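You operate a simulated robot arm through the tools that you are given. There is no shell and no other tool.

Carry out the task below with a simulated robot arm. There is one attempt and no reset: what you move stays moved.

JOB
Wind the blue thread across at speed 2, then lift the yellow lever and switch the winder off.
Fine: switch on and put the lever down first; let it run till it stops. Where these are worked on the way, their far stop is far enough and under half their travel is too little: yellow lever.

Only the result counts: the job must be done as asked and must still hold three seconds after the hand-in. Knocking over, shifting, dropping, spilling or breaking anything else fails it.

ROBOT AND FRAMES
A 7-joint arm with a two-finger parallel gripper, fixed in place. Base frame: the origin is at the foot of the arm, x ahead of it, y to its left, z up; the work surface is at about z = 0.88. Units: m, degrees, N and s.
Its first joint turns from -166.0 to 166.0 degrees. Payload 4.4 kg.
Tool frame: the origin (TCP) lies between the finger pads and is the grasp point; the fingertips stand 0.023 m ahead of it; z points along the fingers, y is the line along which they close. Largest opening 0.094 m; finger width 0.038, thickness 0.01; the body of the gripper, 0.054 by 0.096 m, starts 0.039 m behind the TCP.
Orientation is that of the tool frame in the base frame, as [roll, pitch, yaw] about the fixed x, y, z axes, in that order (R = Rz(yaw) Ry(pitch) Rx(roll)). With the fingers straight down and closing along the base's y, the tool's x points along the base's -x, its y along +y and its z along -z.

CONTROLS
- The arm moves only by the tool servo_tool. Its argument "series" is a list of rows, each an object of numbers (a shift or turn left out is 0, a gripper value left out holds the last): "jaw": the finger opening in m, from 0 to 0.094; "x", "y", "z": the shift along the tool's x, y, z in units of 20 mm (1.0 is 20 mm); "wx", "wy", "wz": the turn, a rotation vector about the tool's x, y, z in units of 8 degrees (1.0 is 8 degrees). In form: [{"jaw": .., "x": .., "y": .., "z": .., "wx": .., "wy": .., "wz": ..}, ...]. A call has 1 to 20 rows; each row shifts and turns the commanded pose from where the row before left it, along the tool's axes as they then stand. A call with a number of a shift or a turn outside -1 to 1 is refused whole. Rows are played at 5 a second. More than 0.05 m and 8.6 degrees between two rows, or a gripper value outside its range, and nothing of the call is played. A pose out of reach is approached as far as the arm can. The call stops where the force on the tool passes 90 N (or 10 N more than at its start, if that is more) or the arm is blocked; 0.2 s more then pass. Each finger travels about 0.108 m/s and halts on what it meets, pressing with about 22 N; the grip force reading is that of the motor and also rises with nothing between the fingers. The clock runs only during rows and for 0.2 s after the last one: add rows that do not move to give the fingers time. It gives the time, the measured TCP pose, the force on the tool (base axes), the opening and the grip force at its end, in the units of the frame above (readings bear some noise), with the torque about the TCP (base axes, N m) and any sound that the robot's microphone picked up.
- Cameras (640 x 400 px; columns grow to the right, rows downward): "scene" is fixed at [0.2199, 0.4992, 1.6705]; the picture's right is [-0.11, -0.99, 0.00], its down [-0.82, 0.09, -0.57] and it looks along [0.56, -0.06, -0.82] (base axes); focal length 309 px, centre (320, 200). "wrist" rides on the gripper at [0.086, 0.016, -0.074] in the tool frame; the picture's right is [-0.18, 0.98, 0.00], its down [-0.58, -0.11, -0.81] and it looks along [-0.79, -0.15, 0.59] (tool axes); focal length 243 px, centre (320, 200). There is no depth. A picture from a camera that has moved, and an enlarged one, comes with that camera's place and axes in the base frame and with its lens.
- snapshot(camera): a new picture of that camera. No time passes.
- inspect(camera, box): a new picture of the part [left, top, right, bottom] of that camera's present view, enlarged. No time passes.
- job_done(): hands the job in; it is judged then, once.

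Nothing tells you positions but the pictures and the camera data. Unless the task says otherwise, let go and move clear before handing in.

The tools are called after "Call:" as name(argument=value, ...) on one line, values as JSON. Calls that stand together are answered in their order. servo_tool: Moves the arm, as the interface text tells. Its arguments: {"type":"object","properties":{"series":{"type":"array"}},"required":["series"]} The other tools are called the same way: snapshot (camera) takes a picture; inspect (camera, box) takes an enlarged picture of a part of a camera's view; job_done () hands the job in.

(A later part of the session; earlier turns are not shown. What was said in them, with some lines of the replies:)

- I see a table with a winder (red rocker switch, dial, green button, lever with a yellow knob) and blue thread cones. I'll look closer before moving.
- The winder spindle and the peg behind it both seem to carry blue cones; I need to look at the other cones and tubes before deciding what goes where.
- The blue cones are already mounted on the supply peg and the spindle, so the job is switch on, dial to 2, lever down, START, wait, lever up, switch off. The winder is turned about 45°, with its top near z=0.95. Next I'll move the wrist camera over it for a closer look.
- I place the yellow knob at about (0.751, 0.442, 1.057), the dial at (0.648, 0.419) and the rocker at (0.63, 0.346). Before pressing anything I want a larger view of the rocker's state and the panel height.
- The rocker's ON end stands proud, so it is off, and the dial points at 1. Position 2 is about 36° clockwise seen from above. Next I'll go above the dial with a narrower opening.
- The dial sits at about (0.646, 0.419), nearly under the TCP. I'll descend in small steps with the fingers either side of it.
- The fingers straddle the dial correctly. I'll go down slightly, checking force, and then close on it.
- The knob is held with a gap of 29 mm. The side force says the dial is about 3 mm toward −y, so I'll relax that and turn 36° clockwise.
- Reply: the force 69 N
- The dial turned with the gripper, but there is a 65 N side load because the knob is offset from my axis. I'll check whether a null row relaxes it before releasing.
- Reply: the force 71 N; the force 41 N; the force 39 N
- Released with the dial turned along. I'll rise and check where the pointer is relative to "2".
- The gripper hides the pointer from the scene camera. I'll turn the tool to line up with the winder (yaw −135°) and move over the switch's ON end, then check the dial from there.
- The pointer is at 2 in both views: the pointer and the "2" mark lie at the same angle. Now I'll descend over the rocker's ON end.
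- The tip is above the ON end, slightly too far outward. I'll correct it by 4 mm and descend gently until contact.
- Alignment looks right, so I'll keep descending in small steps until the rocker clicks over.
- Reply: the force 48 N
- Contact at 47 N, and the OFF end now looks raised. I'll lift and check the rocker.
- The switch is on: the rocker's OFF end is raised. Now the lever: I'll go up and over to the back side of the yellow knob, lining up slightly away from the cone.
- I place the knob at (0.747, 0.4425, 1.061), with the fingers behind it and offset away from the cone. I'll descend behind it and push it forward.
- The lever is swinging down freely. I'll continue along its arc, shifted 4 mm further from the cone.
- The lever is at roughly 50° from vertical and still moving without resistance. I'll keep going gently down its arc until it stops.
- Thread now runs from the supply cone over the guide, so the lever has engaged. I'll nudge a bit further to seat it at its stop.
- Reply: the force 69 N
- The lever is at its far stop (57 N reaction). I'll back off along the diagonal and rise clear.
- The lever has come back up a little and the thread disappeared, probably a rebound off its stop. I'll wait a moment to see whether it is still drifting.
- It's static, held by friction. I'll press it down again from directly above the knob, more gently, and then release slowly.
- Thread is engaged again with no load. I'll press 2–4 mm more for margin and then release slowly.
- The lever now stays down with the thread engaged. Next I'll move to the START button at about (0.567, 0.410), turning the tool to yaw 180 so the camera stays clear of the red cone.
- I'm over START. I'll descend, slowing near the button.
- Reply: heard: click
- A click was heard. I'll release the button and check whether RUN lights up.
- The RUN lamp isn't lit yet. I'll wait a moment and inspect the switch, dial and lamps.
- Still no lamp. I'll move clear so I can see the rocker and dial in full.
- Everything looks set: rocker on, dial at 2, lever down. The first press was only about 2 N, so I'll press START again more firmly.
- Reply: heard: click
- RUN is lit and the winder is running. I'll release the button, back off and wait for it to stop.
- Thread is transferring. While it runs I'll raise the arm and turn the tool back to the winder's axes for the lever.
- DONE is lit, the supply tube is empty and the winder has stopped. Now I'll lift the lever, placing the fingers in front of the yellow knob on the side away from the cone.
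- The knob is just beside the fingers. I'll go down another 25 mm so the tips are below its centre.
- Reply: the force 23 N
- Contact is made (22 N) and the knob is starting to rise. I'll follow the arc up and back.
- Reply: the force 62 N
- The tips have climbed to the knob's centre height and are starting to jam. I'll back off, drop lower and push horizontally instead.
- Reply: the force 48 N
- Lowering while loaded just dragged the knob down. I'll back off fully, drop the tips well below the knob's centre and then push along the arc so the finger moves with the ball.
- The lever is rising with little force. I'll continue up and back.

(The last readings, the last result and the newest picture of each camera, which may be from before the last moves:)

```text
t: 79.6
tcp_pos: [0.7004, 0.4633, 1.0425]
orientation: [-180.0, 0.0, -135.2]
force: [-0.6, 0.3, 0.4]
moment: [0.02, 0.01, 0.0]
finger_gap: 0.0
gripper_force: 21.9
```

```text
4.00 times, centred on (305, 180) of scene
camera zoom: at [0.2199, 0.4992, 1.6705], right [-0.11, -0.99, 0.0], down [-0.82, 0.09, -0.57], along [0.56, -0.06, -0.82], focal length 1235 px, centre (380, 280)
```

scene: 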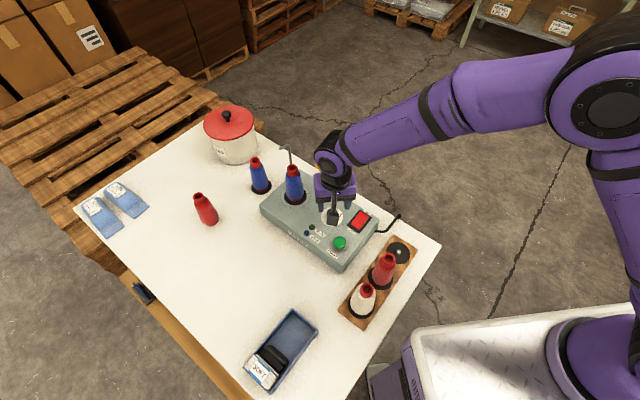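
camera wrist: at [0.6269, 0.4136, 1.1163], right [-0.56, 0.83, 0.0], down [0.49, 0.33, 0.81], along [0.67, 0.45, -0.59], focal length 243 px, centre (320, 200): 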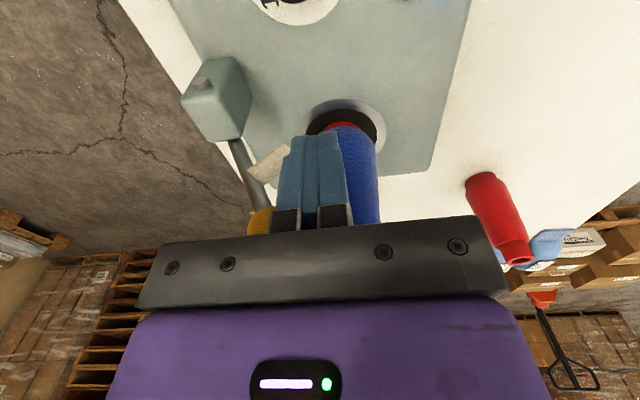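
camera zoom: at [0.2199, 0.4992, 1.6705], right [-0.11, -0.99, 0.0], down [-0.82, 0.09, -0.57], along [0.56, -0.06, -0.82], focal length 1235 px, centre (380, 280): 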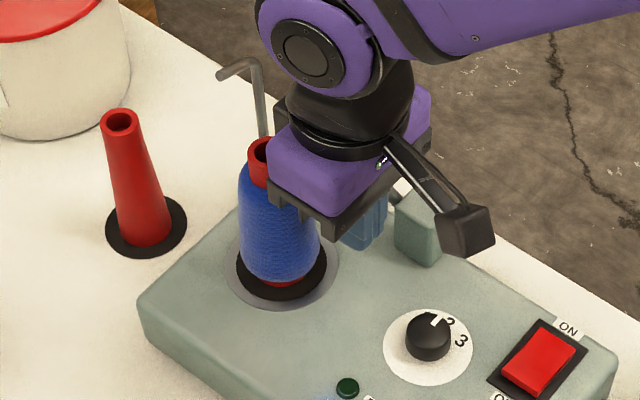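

Call:
servo_tool(series=[{"z": -0.4}, {"y": -0.3, "z": -0.1}, {"y": -0.3}, {"y": -0.3}, {"y": -0.2}, {}])

Call:
snapshot(camera="wrist")

Call:
inspect(camera="scene", box=[240, 130, 370, 230])

```text
t: 81.0
tcp_pos: [0.7157, 0.4498, 1.0521]
orientation: [179.9, 0.0, -134.9]
force: [-9.4, 9.6, -1.1]
moment: [-0.13, -0.08, 0.19]
finger_gap: 0.0
gripper_force: 22.2
```

```text
taken
camera wrist: at [0.6406, 0.3997, 1.1261], right [-0.57, 0.82, 0.0], down [0.49, 0.33, 0.81], along [0.66, 0.46, -0.59], focal length 243 px, centre (320, 200)
```

wrist: 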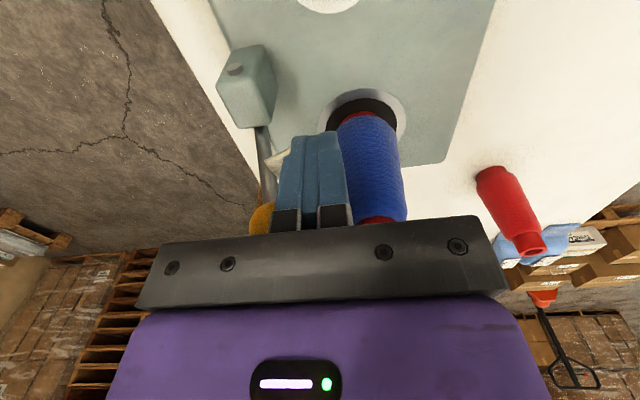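

```text
4.00 times, centred on (305, 180) of scene
camera zoom: at [0.2199, 0.4992, 1.6705], right [-0.11, -0.99, 0.0], down [-0.82, 0.09, -0.57], along [0.56, -0.06, -0.82], focal length 1235 px, centre (380, 280)
```

zoom: 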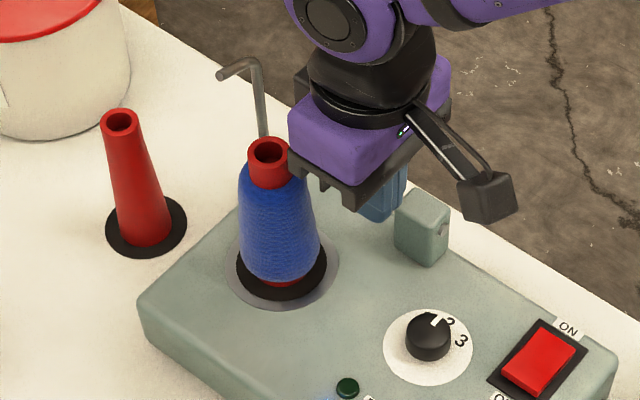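

13 N reaction, so it is close to the upper stop. One more small push will confirm.

Call:
servo_tool(series=[{"y": -0.12}, {"y": -0.1}, {}])

```text
t: 81.8
tcp_pos: [0.716, 0.4469, 1.054]
orientation: [179.9, 0.1, -134.8]
force: [-27.6, 30.5, 2.3]
moment: [-0.39, -0.45, 0.6]
finger_gap: 0.0
gripper_force: 22.1
```

At the upper stop (41 N). I'll unload slowly and back away in front, then rise and check.

Call:
servo_tool(series=[{"y": 0.08}, {"y": 0.08}, {"y": 0.08}, {"y": 0.08}, {"y": 0.1}, {"y": 0.2}, {"y": 0.5}, {"x": 0.5}, {"z": -1}, {"z": -1}, {"z": -1}, {"z": -1}, {"x": 1}, {"x": 1}, {"x": 1}, {"x": 1}, {}])

Call:
snapshot(camera="wrist")

Call:
inspect(camera="scene", box=[240, 130, 370, 230])

```text
t: 85.4
tcp_pos: [0.6391, 0.3988, 1.133]
orientation: [-179.9, 0.0, -135.1]
force: [0.3, -0.3, -0.2]
moment: [0.02, 0.01, 0.02]
finger_gap: 0.0
gripper_force: 21.5
```

```text
taken
camera wrist: at [0.5654, 0.3489, 1.2063], right [-0.56, 0.83, 0.0], down [0.49, 0.33, 0.81], along [0.67, 0.45, -0.59], focal length 243 px, centre (320, 200)
```

wrist: 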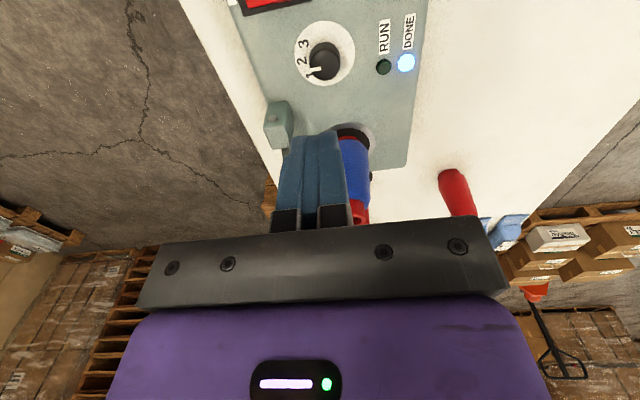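

```text
4.00 times, centred on (305, 180) of scene
camera zoom: at [0.2199, 0.4992, 1.6705], right [-0.11, -0.99, 0.0], down [-0.82, 0.09, -0.57], along [0.56, -0.06, -0.82], focal length 1235 px, centre (380, 280)
```

zoom: 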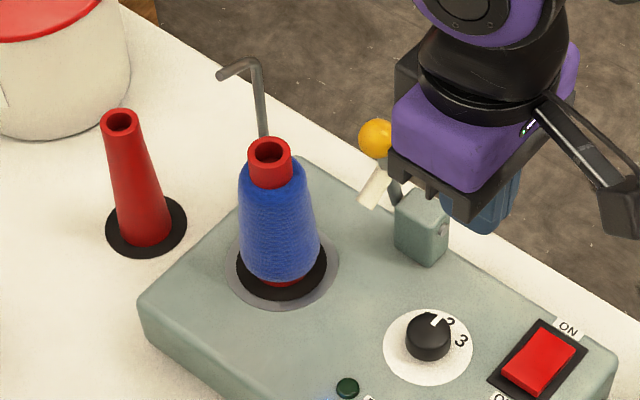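

The lever is back at its original raised position, the knob at the same pixel as at the start. Last step is switching off: I'll move over the rocker's OFF end, at about (0.626, 0.354).

Call:
servo_tool(series=[{"x": 0.7, "y": -0.38}, {"x": 0.7, "y": -0.38}, {"x": 0.64, "y": -0.37}, {"z": 1}, {"z": 1}, {"z": 1}, {"z": 1}, {"z": 1}, {"z": 1}, {}])

Call:
snapshot(camera="wrist")

Call:
inspect(camera="scene", box=[320, 190, 400, 250])

```text
t: 87.6
tcp_pos: [0.6291, 0.3515, 1.0119]
orientation: [-180.0, 0.0, -135.0]
force: [0.5, 0.4, 0.4]
moment: [0.0, 0.02, 0.01]
finger_gap: 0.0
gripper_force: 22.1
```

```text
taken
camera wrist: at [0.554, 0.3026, 1.0852], right [-0.56, 0.83, 0.0], down [0.49, 0.33, 0.81], along [0.67, 0.45, -0.59], focal length 243 px, centre (320, 200)
```

wrist: 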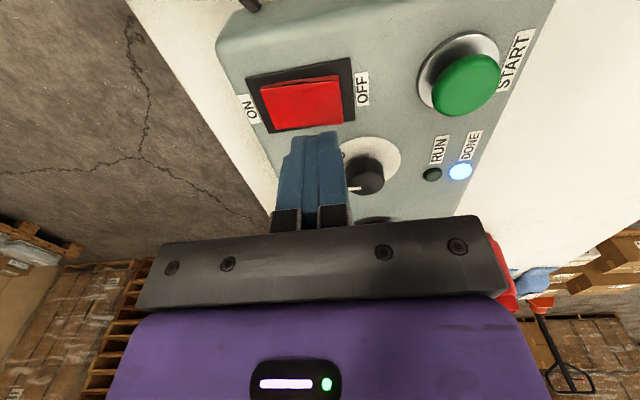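

```text
6.67 times, centred on (360, 220) of scene
camera zoom: at [0.2199, 0.4992, 1.6705], right [-0.11, -0.99, 0.0], down [-0.82, 0.09, -0.57], along [0.56, -0.06, -0.82], focal length 2059 px, centre (53, 67)
```

zoom: 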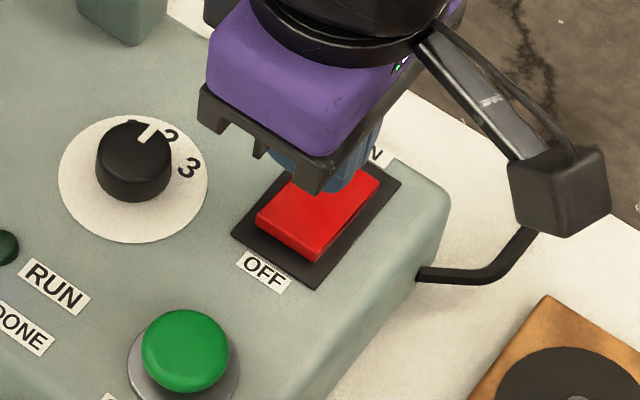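

Call:
servo_tool(series=[{"y": 0.25}, {"z": 0.5}, {"z": 0.5}, {"z": 0.3}, {"z": 0.2}, {"z": 0.15}, {"z": 0.15}, {}])

Call:
snapshot(camera="wrist")

```text
t: 89.4
tcp_pos: [0.6233, 0.3552, 0.9759]
orientation: [-179.9, 0.0, -135.1]
force: [0.2, -1.5, -0.8]
moment: [0.01, 0.0, 0.01]
finger_gap: 0.0001
gripper_force: 22.0
```

```text
taken
camera wrist: at [0.5492, 0.3053, 1.0492], right [-0.56, 0.83, 0.0], down [0.49, 0.33, 0.81], along [0.67, 0.45, -0.59], focal length 243 px, centre (320, 200)
```

wrist: 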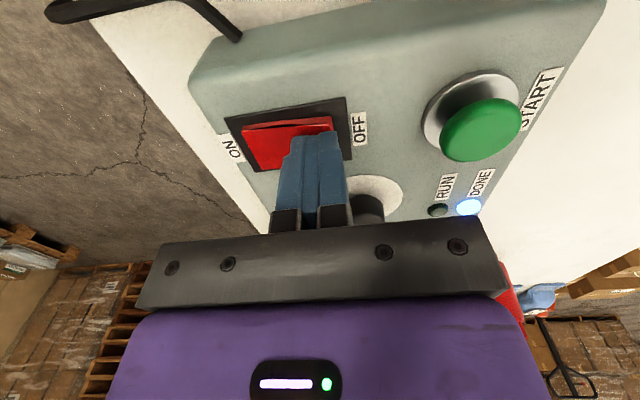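

Call:
servo_tool(series=[{"z": 0.12}, {"z": 0.12}, {"z": 0.12}, {}])

Call:
snapshot(camera="wrist")

```text
t: 90.4
tcp_pos: [0.6236, 0.3555, 0.9726]
orientation: [-179.9, 0.2, -135.1]
force: [-3.0, -6.4, 42.6]
moment: [-0.56, -0.13, -0.07]
finger_gap: 0.0
gripper_force: 21.8
```

```text
taken
camera wrist: at [0.5489, 0.3056, 1.0447], right [-0.56, 0.83, 0.0], down [0.49, 0.33, 0.81], along [0.67, 0.46, -0.59], focal length 243 px, centre (320, 200)
```

wrist: 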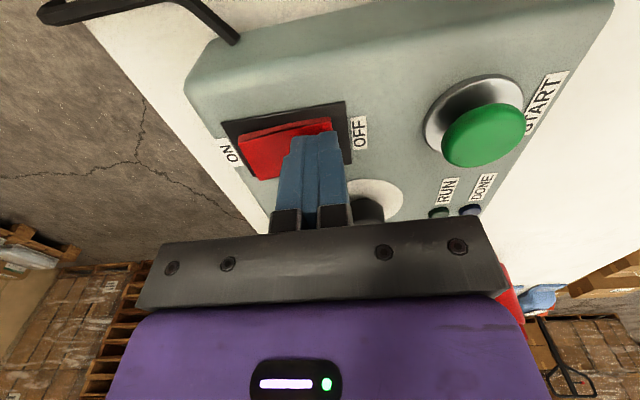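

The DONE lamp has gone out and the rocker has tipped to OFF. I'll lift clear and check the whole scene.

Call:
servo_tool(series=[{"z": -0.3}, {"z": -0.7}, {"z": -1}, {"z": -1}, {"z": -1}, {"z": -1}, {"z": -1}, {"z": -1}, {"z": -1}, {"x": 1, "y": -1}, {"x": 1, "y": -1}, {"x": 1, "y": -1}, {"x": 1, "y": -1}, {}])

Call:
snapshot(camera="scene")

Call:
inspect(camera="scene", box=[240, 130, 400, 270])

Call:
inspect(camera="scene", box=[320, 190, 390, 250])

```text
t: 93.4
tcp_pos: [0.6216, 0.2434, 1.1299]
orientation: [-179.9, 0.1, -135.1]
force: [0.3, 0.5, 0.7]
moment: [0.02, 0.01, 0.0]
finger_gap: 0.0
gripper_force: 22.0
```

```text
taken
```

scene: 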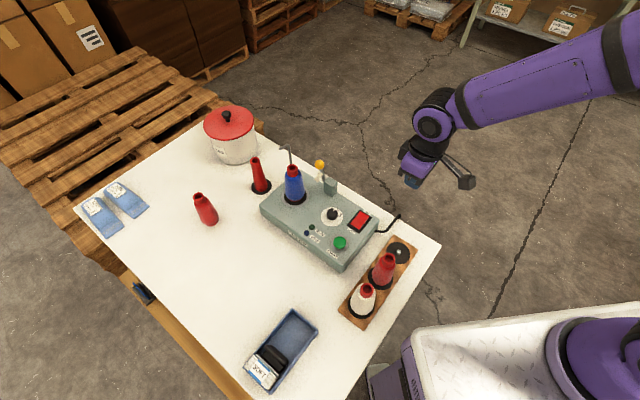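

```text
2.86 times, centred on (320, 200) of scene
camera zoom: at [0.2199, 0.4992, 1.6705], right [-0.11, -0.99, 0.0], down [-0.82, 0.09, -0.57], along [0.56, -0.06, -0.82], focal length 882 px, centre (320, 200)
```

zoom: 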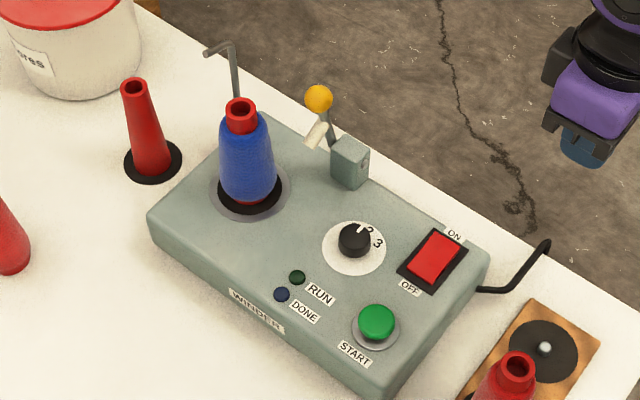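

```text
6.67 times, centred on (355, 220) of scene
camera zoom: at [0.2199, 0.4992, 1.6705], right [-0.11, -0.99, 0.0], down [-0.82, 0.09, -0.57], along [0.56, -0.06, -0.82], focal length 2059 px, centre (87, 67)
```

zoom: 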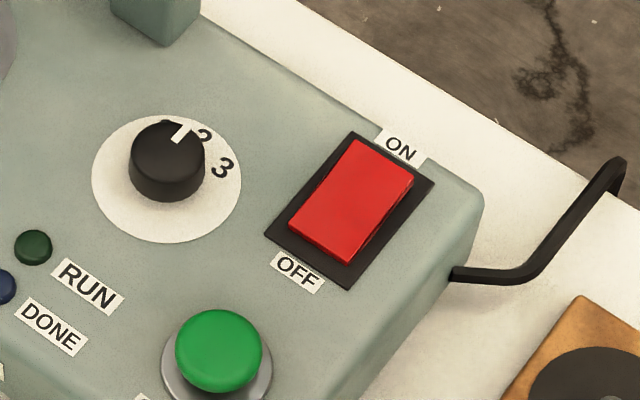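

The thread is all on the spindle cone and the supply tube is empty. The dial is at 2, the lever is up, the switch is off with the lamps dark, and nothing else has moved. The arm is clear, so I'm handing in.

Call:
job_done()

```text
The job is handed in.
```

The winding job is finished and handed in. The blue thread was wound across at speed 2 until the winder stopped by itself and its DONE lamp came on.

- **Thread:** the supply tube behind the winder is empty, and the blue thread is on the spindle cone.
- **Lever:** the yellow lever is back up at its stop, where it started.
- **Switch:** the rocker is at OFF and both lamps are dark.
- **Rest of the table:** nothing else appears moved in the last picture, and the arm is clear.

Two steps needed a second try. The lever came partway back up after I first pushed it down, so I pressed it down again before starting. The first START press clicked but did not start the winder. The second did, and RUN lit.
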